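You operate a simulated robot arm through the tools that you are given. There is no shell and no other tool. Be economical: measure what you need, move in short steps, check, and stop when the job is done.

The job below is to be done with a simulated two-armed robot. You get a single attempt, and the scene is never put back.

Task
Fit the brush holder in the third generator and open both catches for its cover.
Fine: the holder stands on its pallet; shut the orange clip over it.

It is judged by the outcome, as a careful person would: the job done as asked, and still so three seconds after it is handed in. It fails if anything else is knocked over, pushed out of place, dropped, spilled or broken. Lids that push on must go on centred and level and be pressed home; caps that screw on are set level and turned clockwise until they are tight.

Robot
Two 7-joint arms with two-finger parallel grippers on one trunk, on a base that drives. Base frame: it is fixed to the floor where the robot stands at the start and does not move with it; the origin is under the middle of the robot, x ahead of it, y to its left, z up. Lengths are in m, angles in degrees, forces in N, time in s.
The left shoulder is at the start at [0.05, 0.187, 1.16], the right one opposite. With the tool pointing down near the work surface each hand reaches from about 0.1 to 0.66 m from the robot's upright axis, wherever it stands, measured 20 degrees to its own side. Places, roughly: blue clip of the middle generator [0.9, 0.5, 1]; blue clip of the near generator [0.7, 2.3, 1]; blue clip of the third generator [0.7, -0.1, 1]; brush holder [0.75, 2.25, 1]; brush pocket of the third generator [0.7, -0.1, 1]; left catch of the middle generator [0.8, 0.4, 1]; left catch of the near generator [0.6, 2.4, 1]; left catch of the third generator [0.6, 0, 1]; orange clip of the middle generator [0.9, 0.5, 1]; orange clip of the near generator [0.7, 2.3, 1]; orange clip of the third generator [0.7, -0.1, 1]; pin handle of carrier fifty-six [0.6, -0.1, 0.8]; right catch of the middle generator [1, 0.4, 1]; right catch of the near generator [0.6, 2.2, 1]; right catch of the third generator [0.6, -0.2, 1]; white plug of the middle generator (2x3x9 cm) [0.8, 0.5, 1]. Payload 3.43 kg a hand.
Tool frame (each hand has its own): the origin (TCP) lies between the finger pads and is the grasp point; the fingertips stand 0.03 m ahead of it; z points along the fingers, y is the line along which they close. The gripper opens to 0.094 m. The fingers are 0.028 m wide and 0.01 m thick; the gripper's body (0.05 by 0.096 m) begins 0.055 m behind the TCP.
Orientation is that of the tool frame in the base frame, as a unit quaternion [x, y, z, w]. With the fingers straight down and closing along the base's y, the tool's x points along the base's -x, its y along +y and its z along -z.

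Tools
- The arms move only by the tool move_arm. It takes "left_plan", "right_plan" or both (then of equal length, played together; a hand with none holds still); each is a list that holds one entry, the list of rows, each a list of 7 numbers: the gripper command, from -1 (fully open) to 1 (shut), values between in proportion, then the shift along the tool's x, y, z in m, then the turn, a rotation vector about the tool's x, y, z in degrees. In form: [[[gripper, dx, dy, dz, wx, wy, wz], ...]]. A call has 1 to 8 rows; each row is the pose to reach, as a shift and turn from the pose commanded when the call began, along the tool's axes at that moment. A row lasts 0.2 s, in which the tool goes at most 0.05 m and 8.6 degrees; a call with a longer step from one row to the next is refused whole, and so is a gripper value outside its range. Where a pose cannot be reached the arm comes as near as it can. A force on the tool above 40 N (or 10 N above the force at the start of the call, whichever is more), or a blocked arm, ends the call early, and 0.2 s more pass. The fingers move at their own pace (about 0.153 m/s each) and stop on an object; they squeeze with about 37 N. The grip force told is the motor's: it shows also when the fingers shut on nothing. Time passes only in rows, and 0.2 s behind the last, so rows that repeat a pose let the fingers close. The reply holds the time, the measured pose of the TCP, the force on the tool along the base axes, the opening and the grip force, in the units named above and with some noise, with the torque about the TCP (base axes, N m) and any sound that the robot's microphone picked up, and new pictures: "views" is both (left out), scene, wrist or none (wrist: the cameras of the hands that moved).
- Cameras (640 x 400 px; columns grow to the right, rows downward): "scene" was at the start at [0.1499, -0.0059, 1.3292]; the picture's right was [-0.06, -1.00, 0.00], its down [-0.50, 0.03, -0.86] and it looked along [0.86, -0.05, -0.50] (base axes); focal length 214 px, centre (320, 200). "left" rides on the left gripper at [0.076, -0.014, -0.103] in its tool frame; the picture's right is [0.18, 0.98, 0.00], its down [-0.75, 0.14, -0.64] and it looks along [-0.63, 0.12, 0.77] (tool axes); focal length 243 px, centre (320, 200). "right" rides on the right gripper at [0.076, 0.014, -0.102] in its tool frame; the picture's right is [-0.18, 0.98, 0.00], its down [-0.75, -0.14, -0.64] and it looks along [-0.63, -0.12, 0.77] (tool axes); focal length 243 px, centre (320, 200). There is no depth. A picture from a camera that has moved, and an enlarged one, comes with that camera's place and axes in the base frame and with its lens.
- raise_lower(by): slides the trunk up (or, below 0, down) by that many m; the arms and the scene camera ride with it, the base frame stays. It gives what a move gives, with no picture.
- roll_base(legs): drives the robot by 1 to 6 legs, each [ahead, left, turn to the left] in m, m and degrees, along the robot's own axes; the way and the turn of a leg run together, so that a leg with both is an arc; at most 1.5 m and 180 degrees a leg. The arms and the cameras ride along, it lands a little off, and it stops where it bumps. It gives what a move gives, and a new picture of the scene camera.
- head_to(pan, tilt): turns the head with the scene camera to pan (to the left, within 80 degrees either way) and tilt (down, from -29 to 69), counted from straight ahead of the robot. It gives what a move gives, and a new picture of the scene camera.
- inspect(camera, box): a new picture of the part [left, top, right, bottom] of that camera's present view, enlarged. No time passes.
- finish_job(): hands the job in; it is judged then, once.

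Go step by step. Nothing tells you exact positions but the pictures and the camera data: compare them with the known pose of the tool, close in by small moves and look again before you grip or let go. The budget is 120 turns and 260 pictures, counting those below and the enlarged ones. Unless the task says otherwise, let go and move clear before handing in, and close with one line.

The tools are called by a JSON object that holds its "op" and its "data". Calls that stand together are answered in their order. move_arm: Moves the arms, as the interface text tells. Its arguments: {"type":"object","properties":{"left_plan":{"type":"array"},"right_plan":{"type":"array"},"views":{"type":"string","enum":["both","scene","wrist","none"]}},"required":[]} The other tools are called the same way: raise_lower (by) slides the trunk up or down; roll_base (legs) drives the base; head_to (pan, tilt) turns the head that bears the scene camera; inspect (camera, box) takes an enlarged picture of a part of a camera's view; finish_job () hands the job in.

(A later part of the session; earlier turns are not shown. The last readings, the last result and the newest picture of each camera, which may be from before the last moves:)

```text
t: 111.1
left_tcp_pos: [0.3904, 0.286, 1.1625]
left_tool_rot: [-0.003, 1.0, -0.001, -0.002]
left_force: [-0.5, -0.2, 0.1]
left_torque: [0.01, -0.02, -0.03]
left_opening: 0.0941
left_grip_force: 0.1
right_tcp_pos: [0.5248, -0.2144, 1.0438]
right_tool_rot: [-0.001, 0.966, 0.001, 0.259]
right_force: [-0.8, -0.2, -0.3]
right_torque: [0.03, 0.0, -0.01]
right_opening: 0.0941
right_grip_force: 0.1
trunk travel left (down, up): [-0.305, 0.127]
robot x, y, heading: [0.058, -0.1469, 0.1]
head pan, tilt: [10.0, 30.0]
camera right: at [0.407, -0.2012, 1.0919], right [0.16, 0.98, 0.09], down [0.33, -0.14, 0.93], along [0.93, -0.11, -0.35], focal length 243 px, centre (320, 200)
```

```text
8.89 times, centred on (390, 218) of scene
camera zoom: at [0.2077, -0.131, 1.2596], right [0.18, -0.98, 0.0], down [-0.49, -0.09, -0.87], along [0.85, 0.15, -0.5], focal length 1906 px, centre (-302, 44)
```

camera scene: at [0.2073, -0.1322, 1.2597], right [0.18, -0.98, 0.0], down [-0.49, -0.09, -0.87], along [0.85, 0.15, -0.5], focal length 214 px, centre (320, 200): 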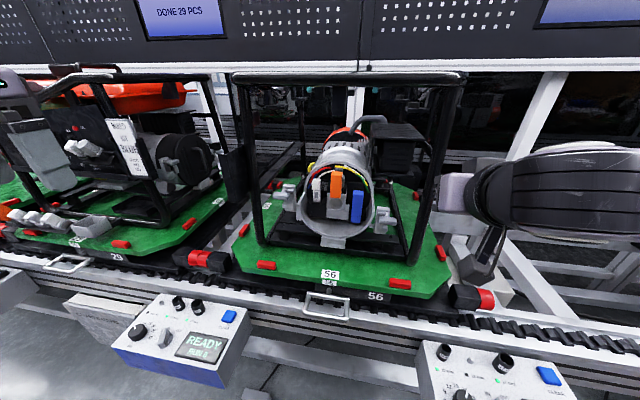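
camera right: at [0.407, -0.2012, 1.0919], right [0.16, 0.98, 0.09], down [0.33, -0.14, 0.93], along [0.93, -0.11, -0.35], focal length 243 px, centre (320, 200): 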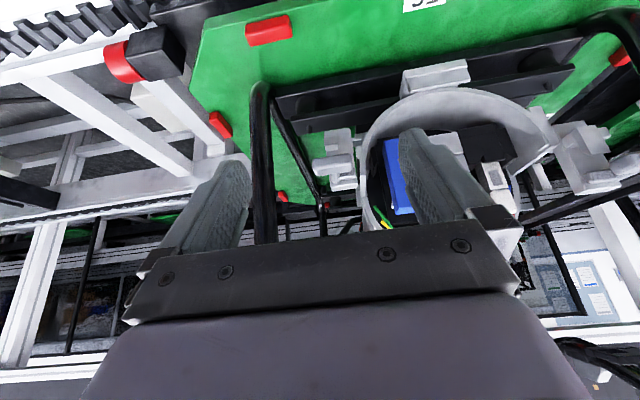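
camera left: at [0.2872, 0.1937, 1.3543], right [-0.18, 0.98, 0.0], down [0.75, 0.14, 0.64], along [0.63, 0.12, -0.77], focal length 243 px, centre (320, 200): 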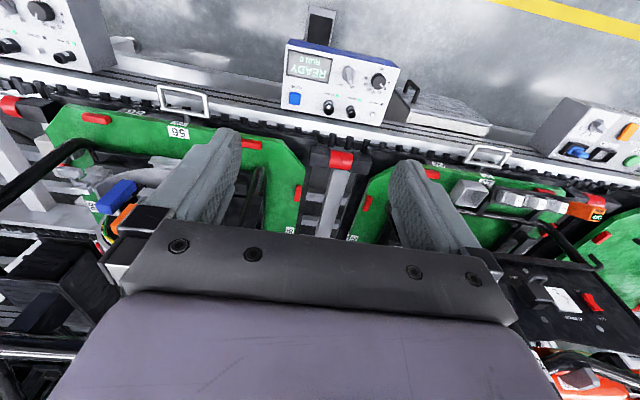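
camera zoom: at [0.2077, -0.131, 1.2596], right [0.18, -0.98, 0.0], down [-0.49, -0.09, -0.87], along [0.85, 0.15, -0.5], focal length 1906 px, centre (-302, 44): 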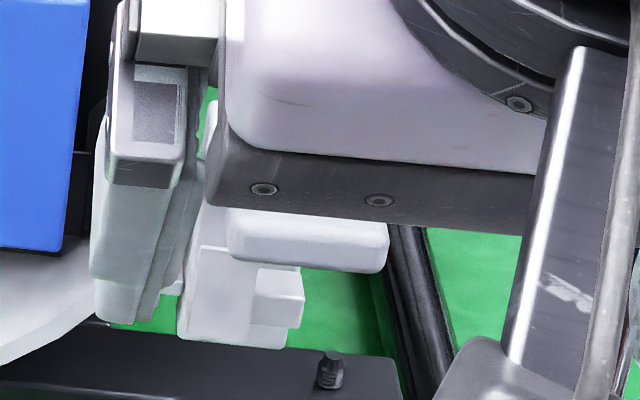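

To understand the catch mechanism I want a side view; I'll drive a bit right and look back at it.

{"op": "roll_base", "data": {"legs": [[-0.05, 0, 0], [0, -0.4, 0]]}}

{"op": "head_to", "data": {"pan": 35, "tilt": 30}}

```text
t: 113.6
left_tcp_pos: [0.3401, 0.1577, 1.1632]
left_tool_rot: [-0.005, 1.0, -0.001, -0.001]
left_force: [0.8, 0.4, -0.2]
left_torque: [-0.06, 0.02, 0.02]
left_opening: 0.0937
left_grip_force: 0.0
right_tcp_pos: [0.4742, -0.3431, 1.0424]
right_tool_rot: [-0.002, 0.965, 0.001, 0.26]
right_force: [0.0, 1.2, 0.0]
right_torque: [0.01, 0.0, 0.01]
right_opening: 0.0939
right_grip_force: 0.1
trunk travel left (down, up): [-0.305, 0.127]
robot x, y, heading: [0.0093, -0.279, 0.3]
head pan, tilt: [10.0, 30.0]
stopped in leg 2: the robot was blocked; the commanded pose is now the measured one
camera scene: at [0.1581, -0.2606, 1.2596], right [0.18, -0.98, 0.0], down [-0.49, -0.09, -0.87], along [0.85, 0.15, -0.5], focal length 214 px, centre (320, 200)
```

scene: 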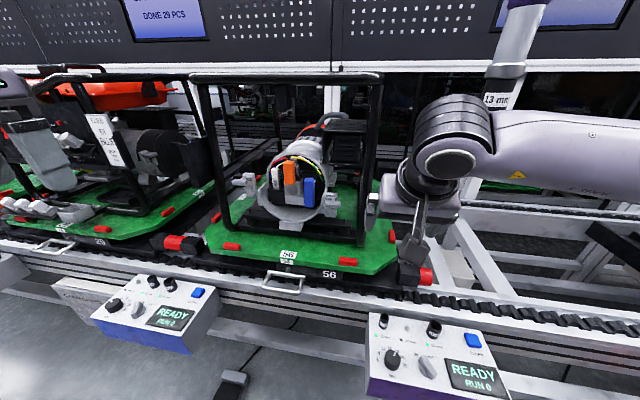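

```text
t: 114.5
left_tcp_pos: [0.3401, 0.158, 1.163]
left_tool_rot: [-0.004, 1.0, -0.001, -0.001]
left_force: [-0.4, 0.2, -0.5]
left_torque: [-0.02, 0.0, -0.01]
left_opening: 0.0942
left_grip_force: 0.0
right_tcp_pos: [0.4754, -0.3427, 1.0439]
right_tool_rot: [-0.002, 0.966, 0.001, 0.259]
right_force: [-0.6, 0.0, 0.6]
right_torque: [0.01, -0.01, -0.01]
right_opening: 0.0939
right_grip_force: 0.0
trunk travel left (down, up): [-0.305, 0.127]
robot x, y, heading: [0.0079, -0.2767, 0.3]
head pan, tilt: [35.0, 30.0]
camera scene: at [0.1431, -0.2245, 1.2596], right [0.58, -0.82, 0.0], down [-0.41, -0.29, -0.87], along [0.71, 0.5, -0.5], focal length 214 px, centre (320, 200)
```

scene: 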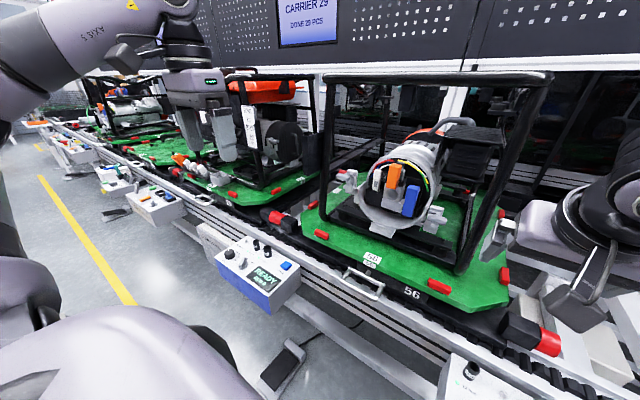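

Blocked at y≈−0.28; no further that way. From here I can see the right catch more from the side.

{"op": "inspect", "data": {"camera": "scene", "box": [410, 190, 460, 240]}}

{"op": "inspect", "data": {"camera": "scene", "box": [325, 155, 385, 215]}}

{"op": "head_to", "data": {"pan": -60, "tilt": 50}}

```text
8.00 times, centred on (435, 215) of scene
camera zoom: at [0.1431, -0.2245, 1.2596], right [0.58, -0.82, 0.0], down [-0.41, -0.29, -0.87], along [0.71, 0.5, -0.5], focal length 1716 px, centre (-600, 80)
```

zoom: 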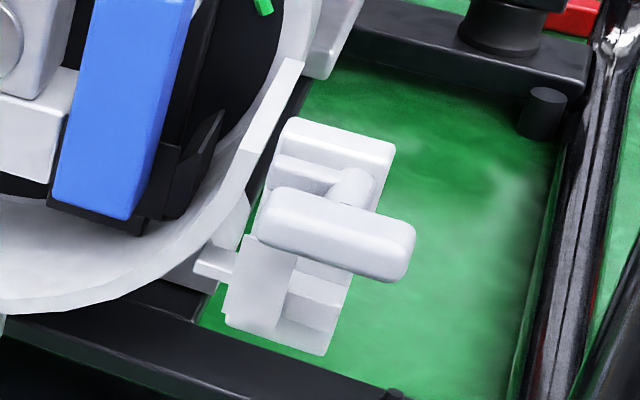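

```text
6.67 times, centred on (355, 185) of scene
camera zoom: at [0.1431, -0.2245, 1.2596], right [0.58, -0.82, 0.0], down [-0.41, -0.29, -0.87], along [0.71, 0.5, -0.5], focal length 1430 px, centre (87, 300)
```

zoom: 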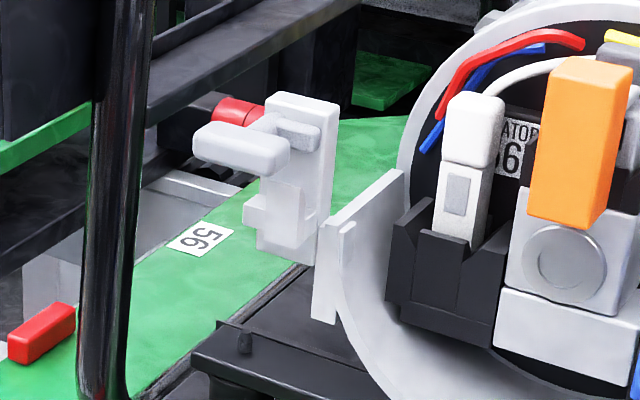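

```text
t: 116.2
left_tcp_pos: [0.3396, 0.1578, 1.1632]
left_tool_rot: [-0.004, 1.0, -0.001, -0.002]
left_force: [-0.8, -0.1, -1.4]
left_torque: [0.0, -0.02, 0.0]
left_opening: 0.0943
left_grip_force: 0.1
right_tcp_pos: [0.475, -0.3435, 1.0428]
right_tool_rot: [-0.001, 0.966, 0.001, 0.26]
right_force: [-0.5, -0.7, -0.9]
right_torque: [-0.01, -0.01, -0.03]
right_opening: 0.0941
right_grip_force: 0.2
trunk travel left (down, up): [-0.305, 0.127]
robot x, y, heading: [0.0081, -0.277, 0.2]
head pan, tilt: [-60.0, 50.0]
camera scene: at [0.108, -0.3432, 1.2301], right [-0.86, -0.5, 0.0], down [-0.39, 0.66, -0.64], along [0.32, -0.56, -0.77], focal length 214 px, centre (320, 200)
```

scene: 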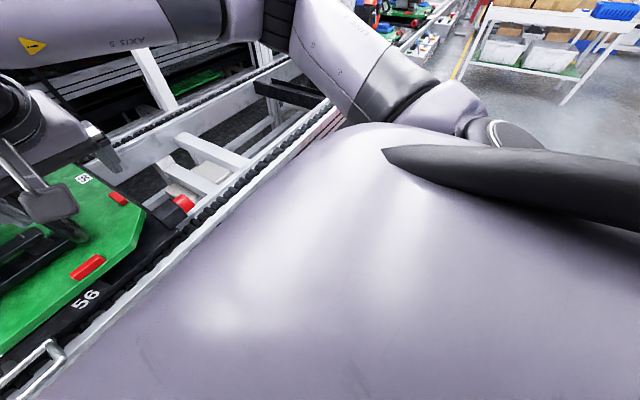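

Now it is clear: each catch is a T-handle on a stem along x, with a hook pointing inward; it must be turned ~90° about x (hook swinging up, away from the pad below it). Driving back into position.

{"op": "head_to", "data": {"pan": 0, "tilt": 35}}

{"op": "roll_base", "data": {"legs": [[0.03, 0.17, 0]]}}

```text
t: 117.5
left_tcp_pos: [0.3407, 0.1577, 1.1634]
left_tool_rot: [-0.004, 1.0, -0.001, -0.002]
left_force: [0.8, 0.1, -0.6]
left_torque: [0.01, 0.01, 0.02]
left_opening: 0.0941
left_grip_force: 0.1
right_tcp_pos: [0.4751, -0.3434, 1.0432]
right_tool_rot: [-0.002, 0.966, 0.001, 0.259]
right_force: [0.1, 0.6, -0.2]
right_torque: [-0.01, -0.01, 0.01]
right_opening: 0.0941
right_grip_force: 0.1
trunk travel left (down, up): [-0.305, 0.127]
robot x, y, heading: [0.0116, -0.2783, -0.1]
head pan, tilt: [0.0, 35.0]
camera scene: at [0.1572, -0.2764, 1.2518], right [0.0, -1.0, 0.0], down [-0.57, 0.0, -0.82], along [0.82, 0.0, -0.57], focal length 214 px, centre (320, 200)
```

scene: 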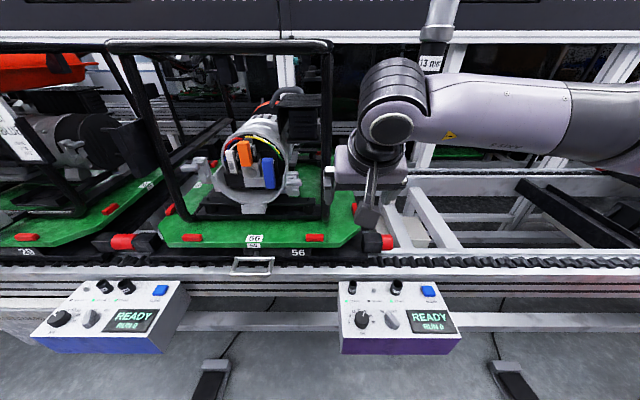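

```text
t: 119.7
left_tcp_pos: [0.3694, 0.3288, 1.1627]
left_tool_rot: [-0.005, 1.0, -0.001, -0.001]
left_force: [-0.3, -0.6, 0.3]
left_torque: [0.04, 0.02, 0.01]
left_opening: 0.0938
left_grip_force: 0.1
right_tcp_pos: [0.5049, -0.1728, 1.0423]
right_tool_rot: [-0.003, 0.966, 0.002, 0.26]
right_force: [0.5, 0.1, 0.2]
right_torque: [0.0, -0.03, 0.0]
right_opening: 0.094
right_grip_force: 0.1
trunk travel left (down, up): [-0.305, 0.127]
robot x, y, heading: [0.0385, -0.1082, 0.2]
head pan, tilt: [0.0, 35.0]
camera scene: at [0.1863, -0.1061, 1.2518], right [0.0, -1.0, 0.0], down [-0.57, 0.0, -0.82], along [0.82, 0.0, -0.57], focal length 214 px, centre (320, 200)
```

scene: 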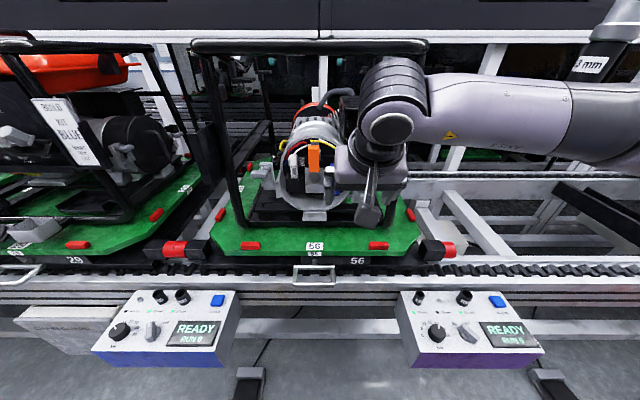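

Re-orienting the right hand to point straight ahead with fingers closing vertically (two calls).

{"op": "move_arm", "data": {"right_plan": [[[-0.3, 0.0035, -0.0046, -0.0003, 2.92, -2.92, -5.06], [-0.3, 0.0069, -0.0093, -0.0005, 5.84, -5.84, -10.12], [-0.3, 0.0104, -0.0139, -0.0008, 8.76, -8.76, -15.18], [-0.3, 0.0138, -0.0185, -0.001, 11.69, -11.69, -20.24], [-0.3, 0.0173, -0.0231, -0.0013, 14.61, -14.61, -25.29], [-0.3, 0.0207, -0.0278, -0.0016, 17.53, -17.53, -30.35], [-0.3, 0.0242, -0.0324, -0.0018, 20.45, -20.45, -35.41], [-0.3, 0.0276, -0.037, -0.0021, 23.37, -23.37, -40.47]]], "views": "none"}}

```text
t: 121.5
left_tcp_pos: [0.3695, 0.3273, 1.1627]
left_tool_rot: [-0.005, 1.0, -0.001, -0.001]
left_force: [-1.3, -1.0, 0.5]
left_torque: [0.0, 0.01, 0.04]
left_opening: 0.094
left_grip_force: 0.1
right_tcp_pos: [0.4793, -0.2116, 1.0314]
right_tool_rot: [-0.28, 0.815, -0.278, 0.424]
right_force: [0.1, -0.3, 0.1]
right_torque: [0.01, -0.04, 0.03]
right_opening: 0.061
right_grip_force: 0.0
trunk travel left (down, up): [-0.305, 0.127]
robot x, y, heading: [0.0368, -0.1109, 0.4]
head pan, tilt: [0.0, 35.0]
```

{"op": "move_arm", "data": {"right_plan": [[[-0.3, 0.0011, 0.0026, 0.0035, 2.92, -2.92, -5.06], [-0.3, 0.0023, 0.0052, 0.0071, 5.84, -5.84, -10.12], [-0.3, 0.0034, 0.0078, 0.0106, 8.76, -8.76, -15.18], [-0.3, 0.0046, 0.0105, 0.0142, 11.69, -11.69, -20.24], [-0.3, 0.0057, 0.0131, 0.0177, 14.61, -14.61, -25.29], [-0.3, 0.0068, 0.0157, 0.0212, 17.53, -17.53, -30.35], [-0.3, 0.008, 0.0183, 0.0248, 20.45, -20.45, -35.41], [-0.3, 0.0091, 0.0209, 0.0283, 23.37, -23.37, -40.47]]], "views": "both"}}

{"op": "inspect", "data": {"camera": "right", "box": [220, 90, 420, 230]}}

{"op": "inspect", "data": {"camera": "scene", "box": [310, 130, 420, 230]}}

```text
t: 123.3
left_tcp_pos: [0.369, 0.3275, 1.1629]
left_tool_rot: [-0.005, 1.0, -0.001, -0.001]
left_force: [0.2, -0.2, 1.0]
left_torque: [-0.01, 0.0, 0.02]
left_opening: 0.0941
left_grip_force: 0.0
right_tcp_pos: [0.4951, -0.2084, 0.997]
right_tool_rot: [-0.501, 0.498, -0.5, 0.501]
right_force: [0.4, 0.9, -0.7]
right_torque: [0.01, 0.0, -0.02]
right_opening: 0.0612
right_grip_force: 0.0
trunk travel left (down, up): [-0.305, 0.127]
robot x, y, heading: [0.0433, -0.1074, 0.2]
head pan, tilt: [0.0, 35.0]
camera scene: at [0.1863, -0.1061, 1.2518], right [0.0, -1.0, 0.0], down [-0.57, 0.0, -0.82], along [0.82, 0.0, -0.57], focal length 214 px, centre (320, 200)
camera right: at [0.3922, -0.2864, 0.9818], right [0.0, 0.18, -0.98], down [-0.65, 0.75, 0.14], along [0.76, 0.64, 0.12], focal length 243 px, centre (320, 200)
```

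scene: 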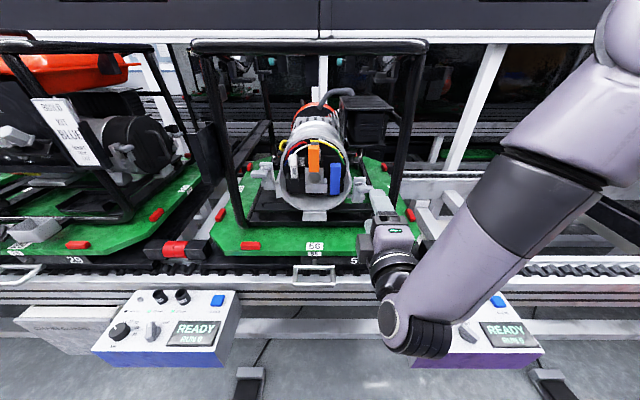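
right: 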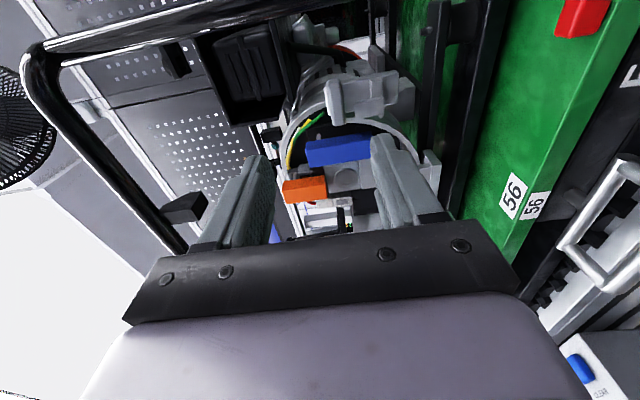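

```text
2.86 times, centred on (320, 160) of right
camera zoom: at [0.3922, -0.2864, 0.9818], right [0.0, 0.18, -0.98], down [-0.65, 0.75, 0.14], along [0.76, 0.64, 0.12], focal length 693 px, centre (320, 314)
```

zoom: 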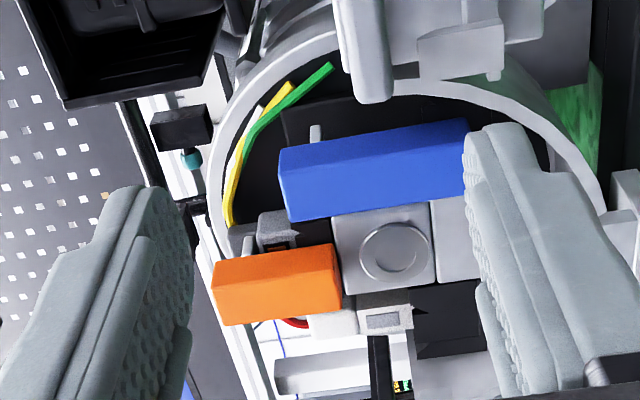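

```text
4.00 times, centred on (365, 180) of scene
camera zoom: at [0.1863, -0.1061, 1.2518], right [0.0, -1.0, 0.0], down [-0.57, 0.0, -0.82], along [0.82, 0.0, -0.57], focal length 858 px, centre (140, 280)
```

zoom: 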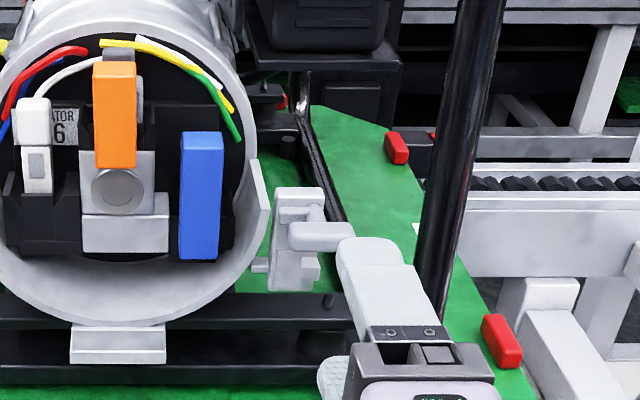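

T-bar located at about (0.619, −0.212, 0.980). Approaching it.

{"op": "move_arm", "data": {"right_plan": [[[-0.3, 0.002, 0.008, 0.02, 0, 0, 0], [-0.3, 0.0036, 0.017, 0.045, 0, 0, 0], [-0.3, 0.0036, 0.017, 0.07, 0, 0, 0]]], "views": "wrist"}}

{"op": "inspect", "data": {"camera": "right", "box": [220, 70, 420, 210]}}

{"op": "inspect", "data": {"camera": "scene", "box": [330, 150, 410, 220]}}

```text
t: 124.1
left_tcp_pos: [0.37, 0.3278, 1.1633]
left_tool_rot: [-0.004, 1.0, -0.001, -0.003]
left_force: [-0.5, 0.4, 0.3]
left_torque: [0.02, 0.04, -0.02]
left_opening: 0.094
left_grip_force: 0.0
right_tcp_pos: [0.5619, -0.2037, 0.9852]
right_tool_rot: [-0.5, 0.499, -0.5, 0.501]
right_force: [-0.5, 0.7, 0.6]
right_torque: [0.0, 0.02, -0.01]
right_opening: 0.0611
right_grip_force: 0.0
right hand out of reach, approached as far as the arm can: row 3
trunk travel left (down, up): [-0.305, 0.127]
robot x, y, heading: [0.0411, -0.1083, 0.2]
head pan, tilt: [0.0, 35.0]
camera right: at [0.4591, -0.2809, 0.9694], right [0.0, 0.18, -0.98], down [-0.64, 0.75, 0.14], along [0.77, 0.63, 0.12], focal length 243 px, centre (320, 200)
```

right: 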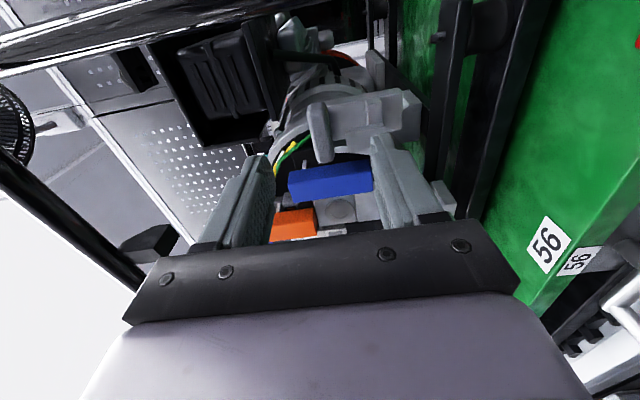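

```text
2.86 times, centred on (320, 140) of right
camera zoom: at [0.4591, -0.2809, 0.9694], right [0.0, 0.18, -0.98], down [-0.64, 0.75, 0.14], along [0.77, 0.63, 0.12], focal length 693 px, centre (320, 371)
```

zoom: 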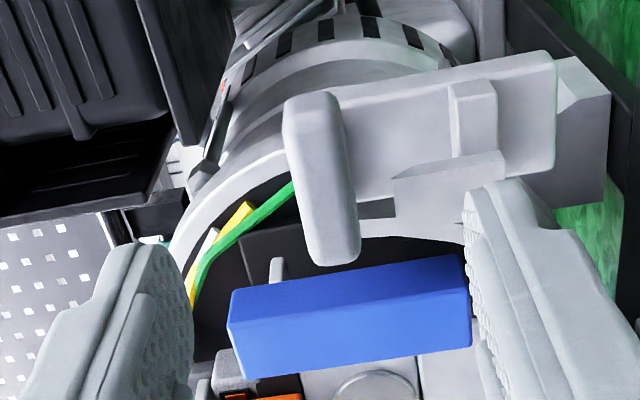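

```text
5.71 times, centred on (370, 185) of scene
camera zoom: at [0.1864, -0.1063, 1.2518], right [0.0, -1.0, 0.0], down [-0.57, 0.0, -0.82], along [0.82, 0.0, -0.57], focal length 1226 px, centre (34, 286)
```

zoom: 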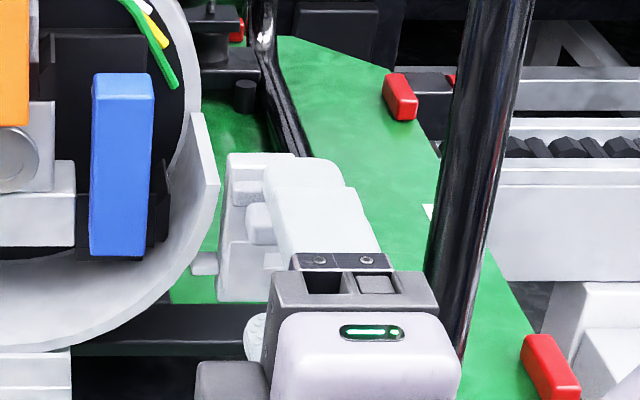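

Just out of reach; drive the base 4.5 cm ahead so the fingers straddle the bar.

{"op": "roll_base", "data": {"legs": [[0.04, 0, 0]]}}

{"op": "inspect", "data": {"camera": "right", "box": [220, 70, 420, 210]}}

```text
t: 125.0
left_tcp_pos: [0.4036, 0.3267, 1.1623]
left_tool_rot: [-0.004, 1.0, -0.002, -0.001]
left_force: [-0.7, 0.6, -0.5]
left_torque: [-0.01, 0.02, -0.01]
left_opening: 0.0943
left_grip_force: 0.1
right_tcp_pos: [0.5927, -0.2037, 0.982]
right_tool_rot: [0.504, -0.501, 0.498, -0.498]
right_force: [-0.1, -0.3, 0.1]
right_torque: [0.0, -0.02, -0.01]
right_opening: 0.061
right_grip_force: 0.1
trunk travel left (down, up): [-0.305, 0.127]
robot x, y, heading: [0.073, -0.1057, 0.2]
head pan, tilt: [0.0, 35.0]
stopped in leg 1: the force on the tool passed its limit at 123 N (the readings are from after the stop); the commanded pose is now the measured one
camera scene: at [0.2209, -0.1061, 1.2518], right [0.0, -1.0, 0.0], down [-0.57, 0.0, -0.82], along [0.82, 0.0, -0.57], focal length 214 px, centre (320, 200)
```

scene: 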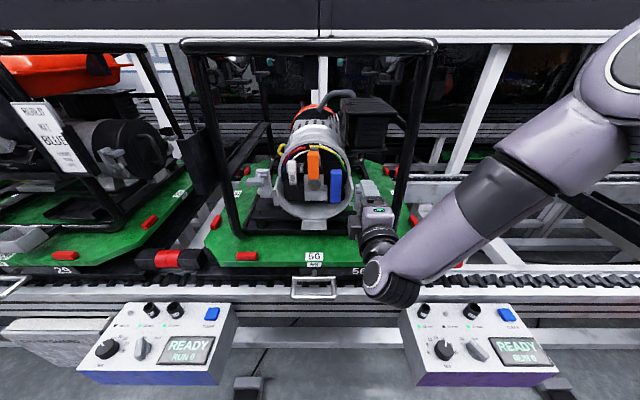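

```text
2.86 times, centred on (320, 140) of right
camera zoom: at [0.4902, -0.2807, 0.968], right [-0.01, 0.18, -0.98], down [-0.64, 0.75, 0.15], along [0.77, 0.63, 0.11], focal length 693 px, centre (320, 371)
```

zoom: 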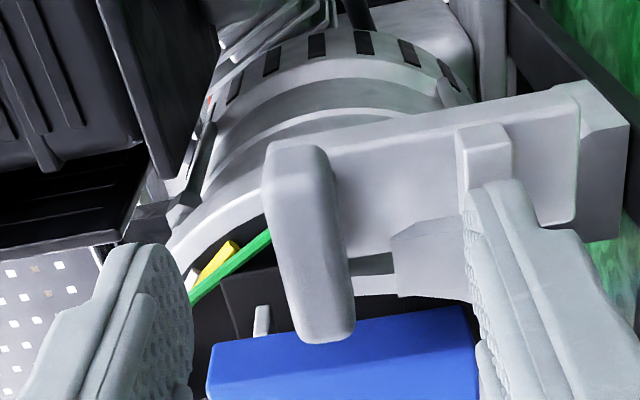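

The lower finger touched the small block under the bar. Back off, narrow the gripper to 3.4 cm, shift 7 mm right, then approach again.

{"op": "move_arm", "data": {"right_plan": [[[0.0, 0.002, 0, -0.015, 0, 0, 0], [0.27, 0.007, 0, -0.015, 0, 0, 0], [0.27, 0.007, 0, -0.015, 0, 0, 0], [0.27, 0.007, 0, 0.0, 0, 0, 0], [0.27, 0.007, 0, 0.012, 0, 0, 0]]], "views": "wrist"}}

{"op": "inspect", "data": {"camera": "right", "box": [220, 70, 420, 210]}}

{"op": "inspect", "data": {"camera": "scene", "box": [330, 150, 410, 220]}}

```text
t: 126.2
left_tcp_pos: [0.4032, 0.3256, 1.1643]
left_tool_rot: [-0.002, 1.0, -0.002, 0.0]
left_force: [-0.2, -0.6, -1.0]
left_torque: [-0.01, -0.04, 0.01]
left_opening: 0.094
left_grip_force: 0.0
right_tcp_pos: [0.5951, -0.2086, 0.9815]
right_tool_rot: [-0.506, 0.506, -0.495, 0.493]
right_force: [-23.4, -6.2, 6.6]
right_torque: [0.08, 0.19, 0.08]
right_opening: 0.0305
right_grip_force: 0.1
right hand out of reach, approached as far as the arm can: row 4, 5
trunk travel left (down, up): [-0.305, 0.127]
robot x, y, heading: [0.0729, -0.1085, 0.1]
head pan, tilt: [0.0, 35.0]
stopped in row 5 (right hand): the force on the tool passed its limit at 50 N (the readings are from after the stop); the commanded pose is now the measured one
camera right: at [0.4906, -0.2845, 0.9688], right [-0.02, 0.18, -0.98], down [-0.64, 0.76, 0.16], along [0.77, 0.63, 0.1], focal length 243 px, centre (320, 200)
```

right: 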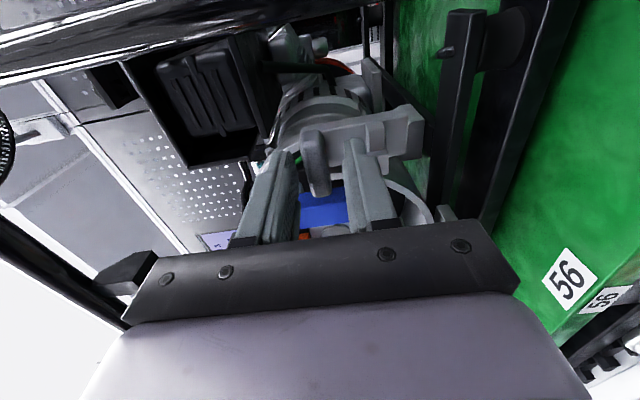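

```text
2.86 times, centred on (320, 140) of right
camera zoom: at [0.4906, -0.2845, 0.9688], right [-0.02, 0.18, -0.98], down [-0.64, 0.76, 0.16], along [0.77, 0.63, 0.1], focal length 693 px, centre (320, 371)
```

zoom: 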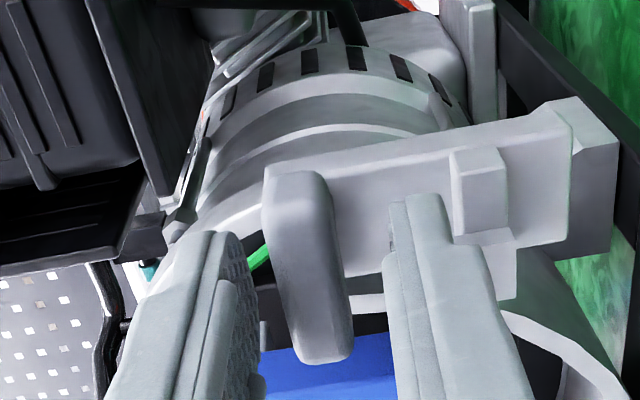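

```text
5.71 times, centred on (370, 185) of scene
camera zoom: at [0.2176, -0.1071, 1.2524], right [0.0, -1.0, 0.0], down [-0.57, 0.0, -0.82], along [0.82, 0.0, -0.57], focal length 1226 px, centre (34, 286)
```

zoom: 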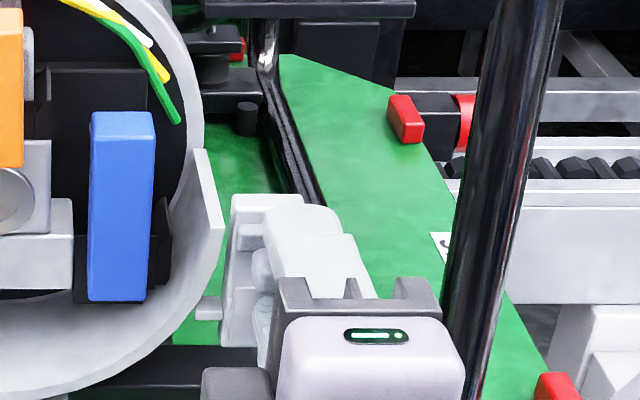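

Tips touch the plate behind the bar, with the bar between the fingers. Easing back 3 mm, up 2 mm, and closing.

{"op": "move_arm", "data": {"right_plan": [[[0.27, 0.002, -0.002, -0.004, 0, 0, 0], [0.5, 0.002, -0.002, -0.004, 0, 0, 0], [1, 0.002, -0.002, -0.004, 0, 0, 0], [1, 0.002, -0.002, -0.004, 0, 0, 0]]], "views": "wrist"}}

{"op": "inspect", "data": {"camera": "right", "box": [220, 70, 420, 210]}}

```text
t: 127.2
left_tcp_pos: [0.4055, 0.3265, 1.1629]
left_tool_rot: [-0.004, 1.0, -0.002, 0.0]
left_force: [-0.1, -0.4, 0.5]
left_torque: [0.0, 0.03, 0.0]
left_opening: 0.0936
left_grip_force: 0.1
right_tcp_pos: [0.5942, -0.2083, 0.9831]
right_tool_rot: [-0.505, 0.506, -0.495, 0.493]
right_force: [-4.6, -0.7, 1.6]
right_torque: [0.09, -0.75, 0.52]
right_opening: 0.0132
right_grip_force: 37.2
trunk travel left (down, up): [-0.305, 0.127]
robot x, y, heading: [0.0754, -0.1087, 0.4]
head pan, tilt: [0.0, 35.0]
camera right: at [0.4907, -0.285, 0.97], right [-0.02, 0.18, -0.98], down [-0.64, 0.76, 0.15], along [0.77, 0.63, 0.1], focal length 243 px, centre (320, 200)
```

right: 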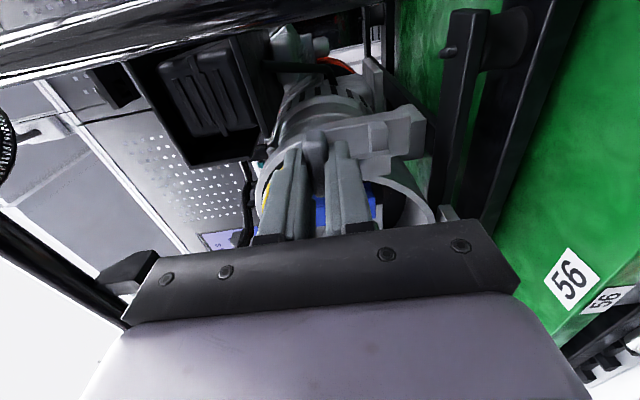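

```text
2.86 times, centred on (320, 140) of right
camera zoom: at [0.4907, -0.285, 0.97], right [-0.02, 0.18, -0.98], down [-0.64, 0.76, 0.15], along [0.77, 0.63, 0.1], focal length 693 px, centre (320, 371)
```

zoom: 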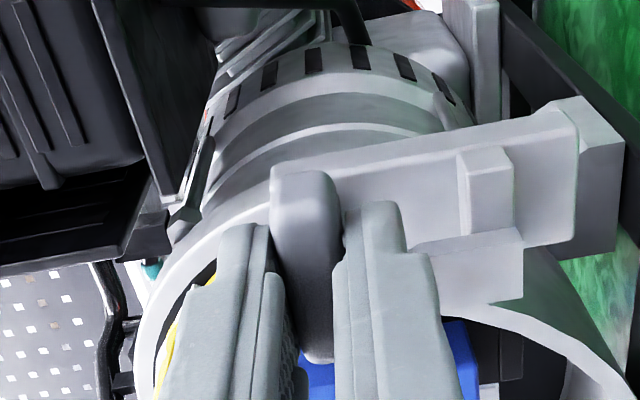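

T-bar gripped (1.3 cm). Testing a small turn (hook upward).

{"op": "move_arm", "data": {"right_plan": [[[1, 0, 0, 0, 0, 0, 5], [1, 0, 0, 0, 0, 0, 10], [1, 0, 0, 0, 0, 0, 15]]], "views": "wrist"}}

{"op": "inspect", "data": {"camera": "right", "box": [220, 70, 420, 210]}}

```text
t: 128.0
left_tcp_pos: [0.4052, 0.3268, 1.1629]
left_tool_rot: [-0.003, 1.0, -0.002, -0.001]
left_force: [0.1, 0.8, 0.6]
left_torque: [0.0, -0.03, 0.0]
left_opening: 0.0937
left_grip_force: 0.0
right_tcp_pos: [0.5944, -0.2077, 0.9837]
right_tool_rot: [-0.434, 0.568, -0.427, 0.554]
right_force: [1.4, 0.4, 5.9]
right_torque: [-0.06, -1.09, 0.95]
right_opening: 0.0134
right_grip_force: 37.2
trunk travel left (down, up): [-0.305, 0.127]
robot x, y, heading: [0.0729, -0.111, 0.1]
head pan, tilt: [0.0, 35.0]
camera right: at [0.4902, -0.2786, 0.9512], right [-0.02, 0.43, -0.9], down [-0.63, 0.69, 0.34], along [0.77, 0.58, 0.26], focal length 243 px, centre (320, 200)
```

right: 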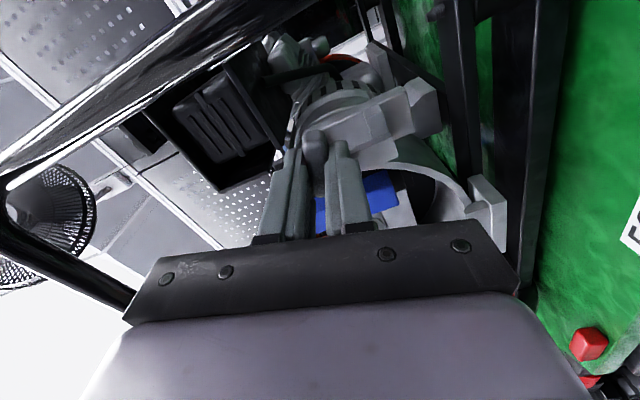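

```text
2.86 times, centred on (320, 140) of right
camera zoom: at [0.4902, -0.2786, 0.9512], right [-0.02, 0.43, -0.9], down [-0.63, 0.69, 0.34], along [0.77, 0.58, 0.26], focal length 693 px, centre (320, 371)
```

zoom: 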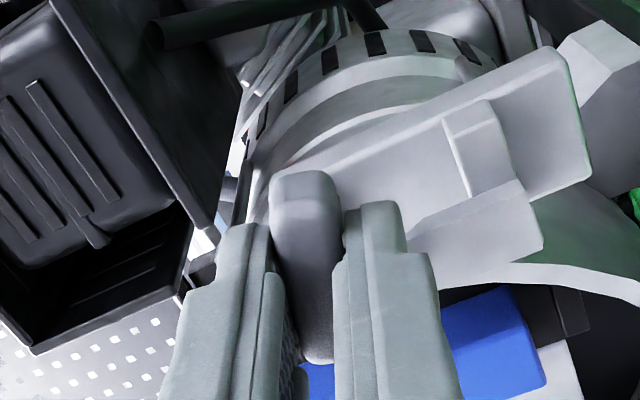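

It turns freely with the hand. Continuing the turn.

{"op": "move_arm", "data": {"right_plan": [[[1, 0, 0, 0, 0, 0, 8], [1, 0, 0, 0, 0, 0, 16], [1, 0, 0, 0, 0, 0, 24], [1, 0, 0, 0, 0, 0, 32], [1, 0, 0, 0, 0, 0, 40], [1, 0, 0, 0, 0, 0, 48], [1, 0, 0, 0, 0, 0, 56], [1, 0, 0, 0, 0, 0, 64]]], "views": "both"}}

{"op": "inspect", "data": {"camera": "right", "box": [220, 70, 420, 210]}}

{"op": "inspect", "data": {"camera": "scene", "box": [330, 150, 410, 220]}}

```text
t: 129.8
left_tcp_pos: [0.4036, 0.3263, 1.1633]
left_tool_rot: [-0.004, 1.0, -0.001, -0.001]
left_force: [-0.4, 0.7, -0.6]
left_torque: [0.0, 0.0, 0.02]
left_opening: 0.094
left_grip_force: 0.1
right_tcp_pos: [0.5936, -0.2095, 0.9865]
right_tool_rot: [-0.066, 0.71, -0.07, 0.697]
right_force: [6.2, -5.3, 23.4]
right_torque: [0.03, 0.4, 0.08]
right_opening: 0.0128
right_grip_force: 37.2
trunk travel left (down, up): [-0.305, 0.127]
robot x, y, heading: [0.0703, -0.1037, 0.1]
head pan, tilt: [0.0, 35.0]
camera scene: at [0.2195, -0.1067, 1.2521], right [0.0, -1.0, 0.0], down [-0.57, 0.0, -0.82], along [0.82, 0.0, -0.57], focal length 214 px, centre (320, 200)
camera right: at [0.4895, -0.2101, 0.9083], right [0.01, 1.0, -0.01], down [-0.63, 0.01, 0.78], along [0.78, 0.0, 0.63], focal length 243 px, centre (320, 200)
```

scene: 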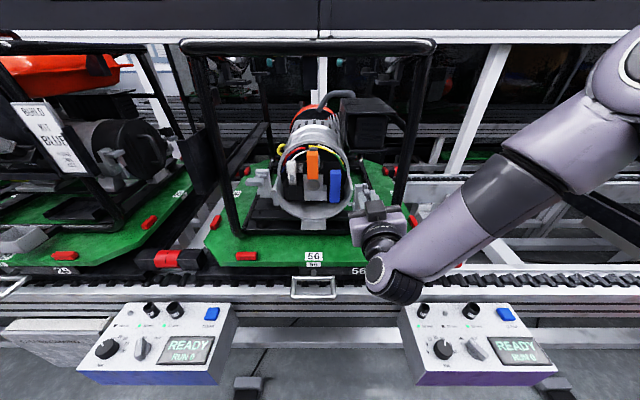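
right: 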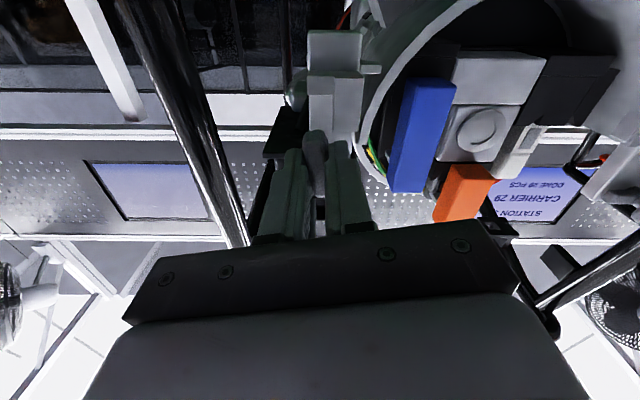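

```text
2.86 times, centred on (320, 140) of right
camera zoom: at [0.4895, -0.2101, 0.9083], right [0.01, 1.0, -0.01], down [-0.63, 0.01, 0.78], along [0.78, 0.0, 0.63], focal length 693 px, centre (320, 371)
```

zoom: 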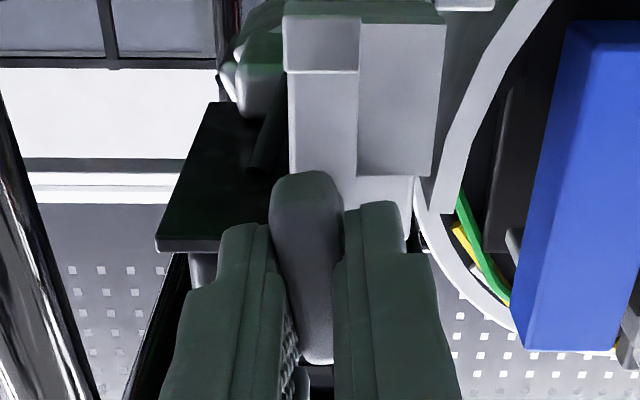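

```text
5.71 times, centred on (370, 185) of scene
camera zoom: at [0.2195, -0.1067, 1.2521], right [0.0, -1.0, 0.0], down [-0.57, 0.0, -0.82], along [0.82, 0.0, -0.57], focal length 1226 px, centre (34, 286)
```

zoom: 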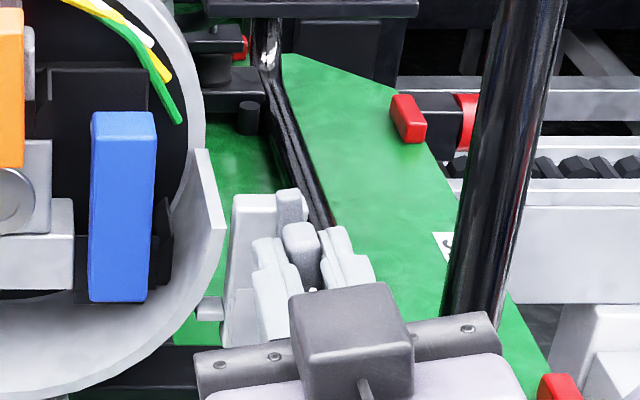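

Hook now points up. Finishing the last ~11°.

{"op": "move_arm", "data": {"right_plan": [[[1, 0, 0, 0, 0, 0, 6], [1, 0, 0, 0, 0, 0, 11], [1, 0, 0, 0, 0, 0, 11]]], "views": "none"}}

```text
t: 130.6
left_tcp_pos: [0.4041, 0.3265, 1.1634]
left_tool_rot: [-0.004, 1.0, 0.0, -0.001]
left_force: [-1.0, 0.1, -0.9]
left_torque: [0.03, 0.02, 0.0]
left_opening: 0.0939
left_grip_force: 0.1
right_tcp_pos: [0.593, -0.2097, 0.9853]
right_tool_rot: [0.002, 0.713, -0.002, 0.701]
right_force: [4.8, -8.0, 22.0]
right_torque: [-0.05, -0.09, 0.29]
right_opening: 0.0128
right_grip_force: 36.6
trunk travel left (down, up): [-0.305, 0.127]
robot x, y, heading: [0.0694, -0.1055, 0.2]
head pan, tilt: [0.0, 35.0]
```

{"op": "move_arm", "data": {"right_plan": [[[1, 0, 0, 0, 0, 0, 4], [1, 0, 0, 0, 0, 0, 8], [1, 0, 0, 0, 0, 0, 8]]], "views": "none"}}

{"op": "inspect", "data": {"camera": "scene", "box": [330, 150, 410, 220]}}

```text
t: 131.4
left_tcp_pos: [0.4027, 0.3261, 1.163]
left_tool_rot: [-0.004, 1.0, -0.001, -0.001]
left_force: [0.2, -0.4, -0.1]
left_torque: [0.01, -0.01, 0.0]
left_opening: 0.094
left_grip_force: 0.2
right_tcp_pos: [0.5931, -0.2085, 0.9839]
right_tool_rot: [0.05, 0.712, 0.046, 0.699]
right_force: [2.9, -7.0, 18.0]
right_torque: [-1.19, -0.87, 0.3]
right_opening: 0.0161
right_grip_force: 37.6
trunk travel left (down, up): [-0.305, 0.127]
robot x, y, heading: [0.0734, -0.1075, -0.0]
head pan, tilt: [0.0, 35.0]
```

```text
5.71 times, centred on (370, 185) of scene
camera zoom: at [0.2193, -0.1068, 1.252], right [0.0, -1.0, 0.0], down [-0.57, 0.0, -0.82], along [0.82, 0.0, -0.57], focal length 1226 px, centre (34, 286)
```

zoom: 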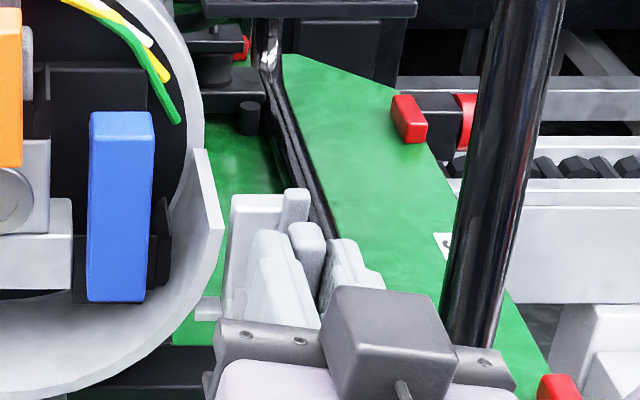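

The stop is reached at ~90° (torque rises). Right catch is open. Easing back, releasing, withdrawing.

{"op": "move_arm", "data": {"right_plan": [[[1, 0, 0, 0, 0, 0, -6], [0.5, 0, 0, 0, 0, 0, -7], [0.3, 0, 0, 0, 0, 0, -7], [0.3, 0, 0, -0.02, 0, 0, -7], [0.3, 0, 0, -0.06, 0, 0, -7], [0.3, 0, -0.02, -0.1, 0, 0, -7]]], "views": "wrist"}}

{"op": "inspect", "data": {"camera": "scene", "box": [240, 130, 380, 230]}}

```text
t: 132.8
left_tcp_pos: [0.4045, 0.327, 1.1632]
left_tool_rot: [-0.003, 1.0, -0.001, -0.002]
left_force: [-1.0, -0.2, 0.4]
left_torque: [0.03, 0.02, 0.0]
left_opening: 0.0945
left_grip_force: 0.0
right_tcp_pos: [0.4934, -0.2306, 0.9844]
right_tool_rot: [0.006, 0.716, 0.005, 0.698]
right_force: [0.0, 0.6, -0.5]
right_torque: [-0.02, 0.01, -0.03]
right_opening: 0.0327
right_grip_force: 0.1
trunk travel left (down, up): [-0.305, 0.127]
robot x, y, heading: [0.0769, -0.1097, 0.2]
head pan, tilt: [0.0, 35.0]
camera right: at [0.3893, -0.2149, 0.9094], right [0.01, 0.98, 0.2], down [-0.62, -0.15, 0.77], along [0.78, -0.13, 0.61], focal length 243 px, centre (320, 200)
```

right: 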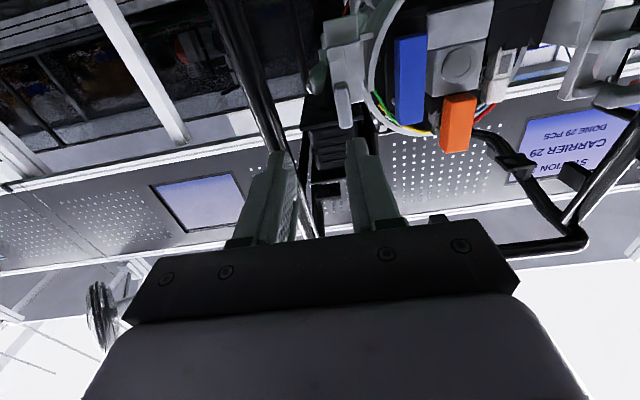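

```text
4.00 times, centred on (310, 180) of scene
camera zoom: at [0.2206, -0.1066, 1.2519], right [0.0, -1.0, 0.0], down [-0.57, 0.0, -0.82], along [0.82, 0.0, -0.57], focal length 858 px, centre (360, 280)
```

zoom: 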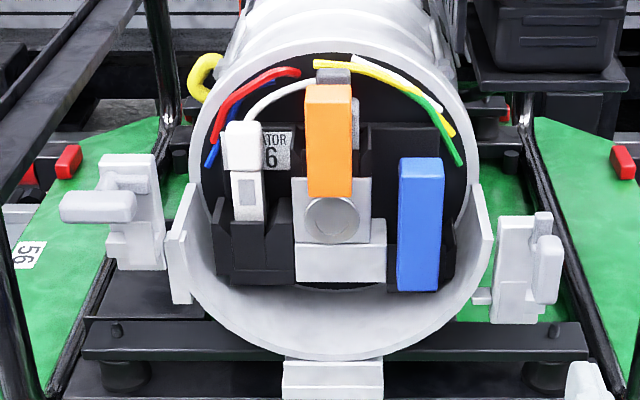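

Right catch stands open and the clip/holder are undisturbed. Now the left hand: re-orient it (pointing ahead, fingers closing vertically) in front of the left catch at ≈(0.61, 0.03, 1.025).

{"op": "move_arm", "data": {"left_plan": [[[0.27, -0.0044, -0.0221, 0.0079, -4.33, -4.33, 4.33], [0.27, -0.0088, -0.0443, 0.0158, -8.66, -8.66, 8.66], [0.27, -0.0131, -0.0664, 0.0236, -12.99, -12.99, 12.99], [0.27, -0.0175, -0.0885, 0.0315, -17.32, -17.32, 17.32], [0.27, -0.0219, -0.1106, 0.0394, -21.65, -21.65, 21.65], [0.27, -0.0263, -0.1328, 0.0473, -25.98, -25.98, 25.98], [0.27, -0.0306, -0.1549, 0.0551, -30.31, -30.31, 30.31], [0.27, -0.035, -0.177, 0.063, -34.64, -34.64, 34.64]]], "views": "none"}}

```text
t: 134.6
left_tcp_pos: [0.4417, 0.1487, 1.0999]
left_tool_rot: [0.286, 0.867, 0.288, 0.287]
left_force: [0.8, -0.3, -0.3]
left_torque: [-0.03, 0.0, 0.0]
left_opening: 0.0342
left_grip_force: 0.1
right_tcp_pos: [0.494, -0.2301, 0.9847]
right_tool_rot: [0.005, 0.716, 0.005, 0.698]
right_force: [0.1, -1.2, -0.4]
right_torque: [0.02, 0.01, -0.01]
right_opening: 0.0327
right_grip_force: 0.0
trunk travel left (down, up): [-0.305, 0.127]
robot x, y, heading: [0.0735, -0.1088, -0.0]
head pan, tilt: [0.0, 35.0]
```

{"op": "move_arm", "data": {"left_plan": [[[0.27, -0.0129, -0.013, 0.0073, -4.33, -4.33, 4.33], [0.27, -0.0257, -0.026, 0.0146, -8.66, -8.66, 8.66], [0.27, -0.0386, -0.039, 0.0219, -12.99, -12.99, 12.99], [0.27, -0.0515, -0.0521, 0.0292, -17.32, -17.32, 17.32], [0.27, -0.0643, -0.0651, 0.0364, -21.65, -21.65, 21.65], [0.27, -0.0772, -0.0781, 0.0437, -25.98, -25.98, 25.98], [0.27, -0.09, -0.0911, 0.051, -30.31, -30.31, 30.31], [0.27, -0.1029, -0.1041, 0.0583, -34.64, -34.64, 34.64]]], "views": "both"}}

{"op": "inspect", "data": {"camera": "left", "box": [220, 60, 420, 200]}}

{"op": "inspect", "data": {"camera": "scene", "box": [230, 140, 310, 210]}}

```text
t: 136.4
left_tcp_pos: [0.5132, 0.0295, 1.0267]
left_tool_rot: [0.498, 0.503, 0.501, 0.499]
left_force: [-0.1, -0.7, -0.1]
left_torque: [-0.04, 0.01, -0.02]
left_opening: 0.0344
left_grip_force: 0.0
left hand out of reach, approached as far as the arm can: row 3, 4, 5
right_tcp_pos: [0.4951, -0.2298, 0.9845]
right_tool_rot: [0.006, 0.716, 0.004, 0.698]
right_force: [0.1, 0.2, -0.2]
right_torque: [-0.01, 0.0, 0.01]
right_opening: 0.0328
right_grip_force: 0.0
trunk travel left (down, up): [-0.305, 0.127]
robot x, y, heading: [0.0727, -0.106, 0.2]
head pan, tilt: [0.0, 35.0]
camera scene: at [0.2207, -0.1071, 1.2518], right [0.0, -1.0, 0.0], down [-0.57, 0.0, -0.82], along [0.82, 0.0, -0.57], focal length 214 px, centre (320, 200)
camera left: at [0.411, 0.1049, 1.0112], right [0.0, 0.19, 0.98], down [-0.64, -0.76, 0.14], along [0.77, -0.63, 0.12], focal length 243 px, centre (320, 200)
```

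scene: 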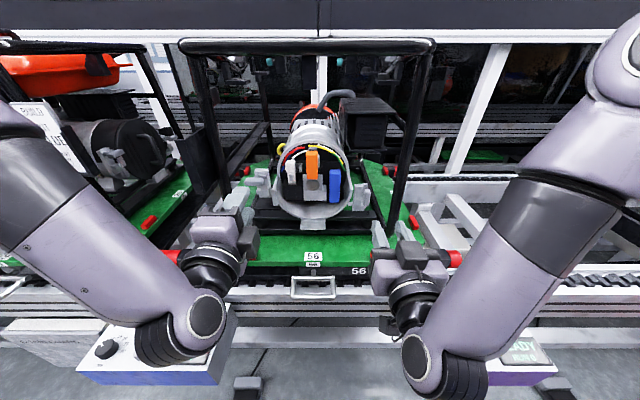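
left: 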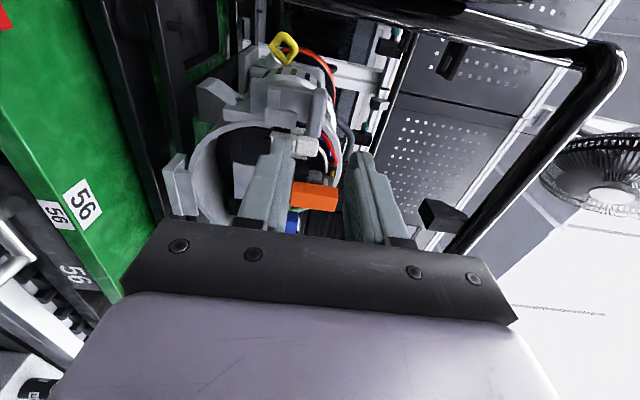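

```text
2.86 times, centred on (320, 130) of left
camera zoom: at [0.411, 0.1049, 1.0112], right [0.0, 0.19, 0.98], down [-0.64, -0.76, 0.14], along [0.77, -0.63, 0.12], focal length 693 px, centre (320, 400)
```

zoom: 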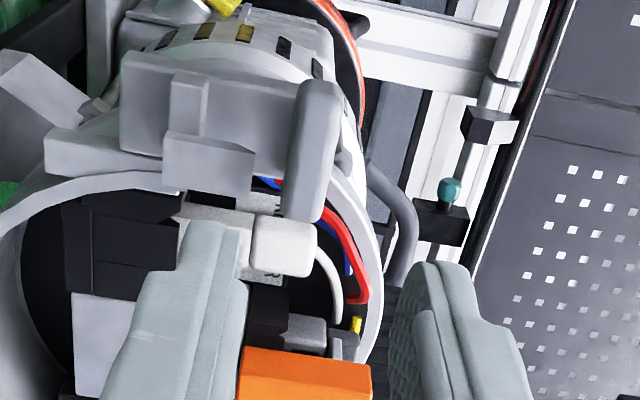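

```text
5.71 times, centred on (270, 175) of scene
camera zoom: at [0.2207, -0.1071, 1.2518], right [0.0, -1.0, 0.0], down [-0.57, 0.0, -0.82], along [0.82, 0.0, -0.57], focal length 1226 px, centre (606, 343)
```

zoom: 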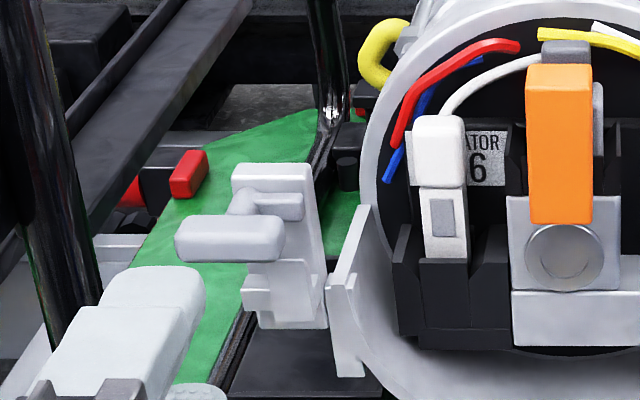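

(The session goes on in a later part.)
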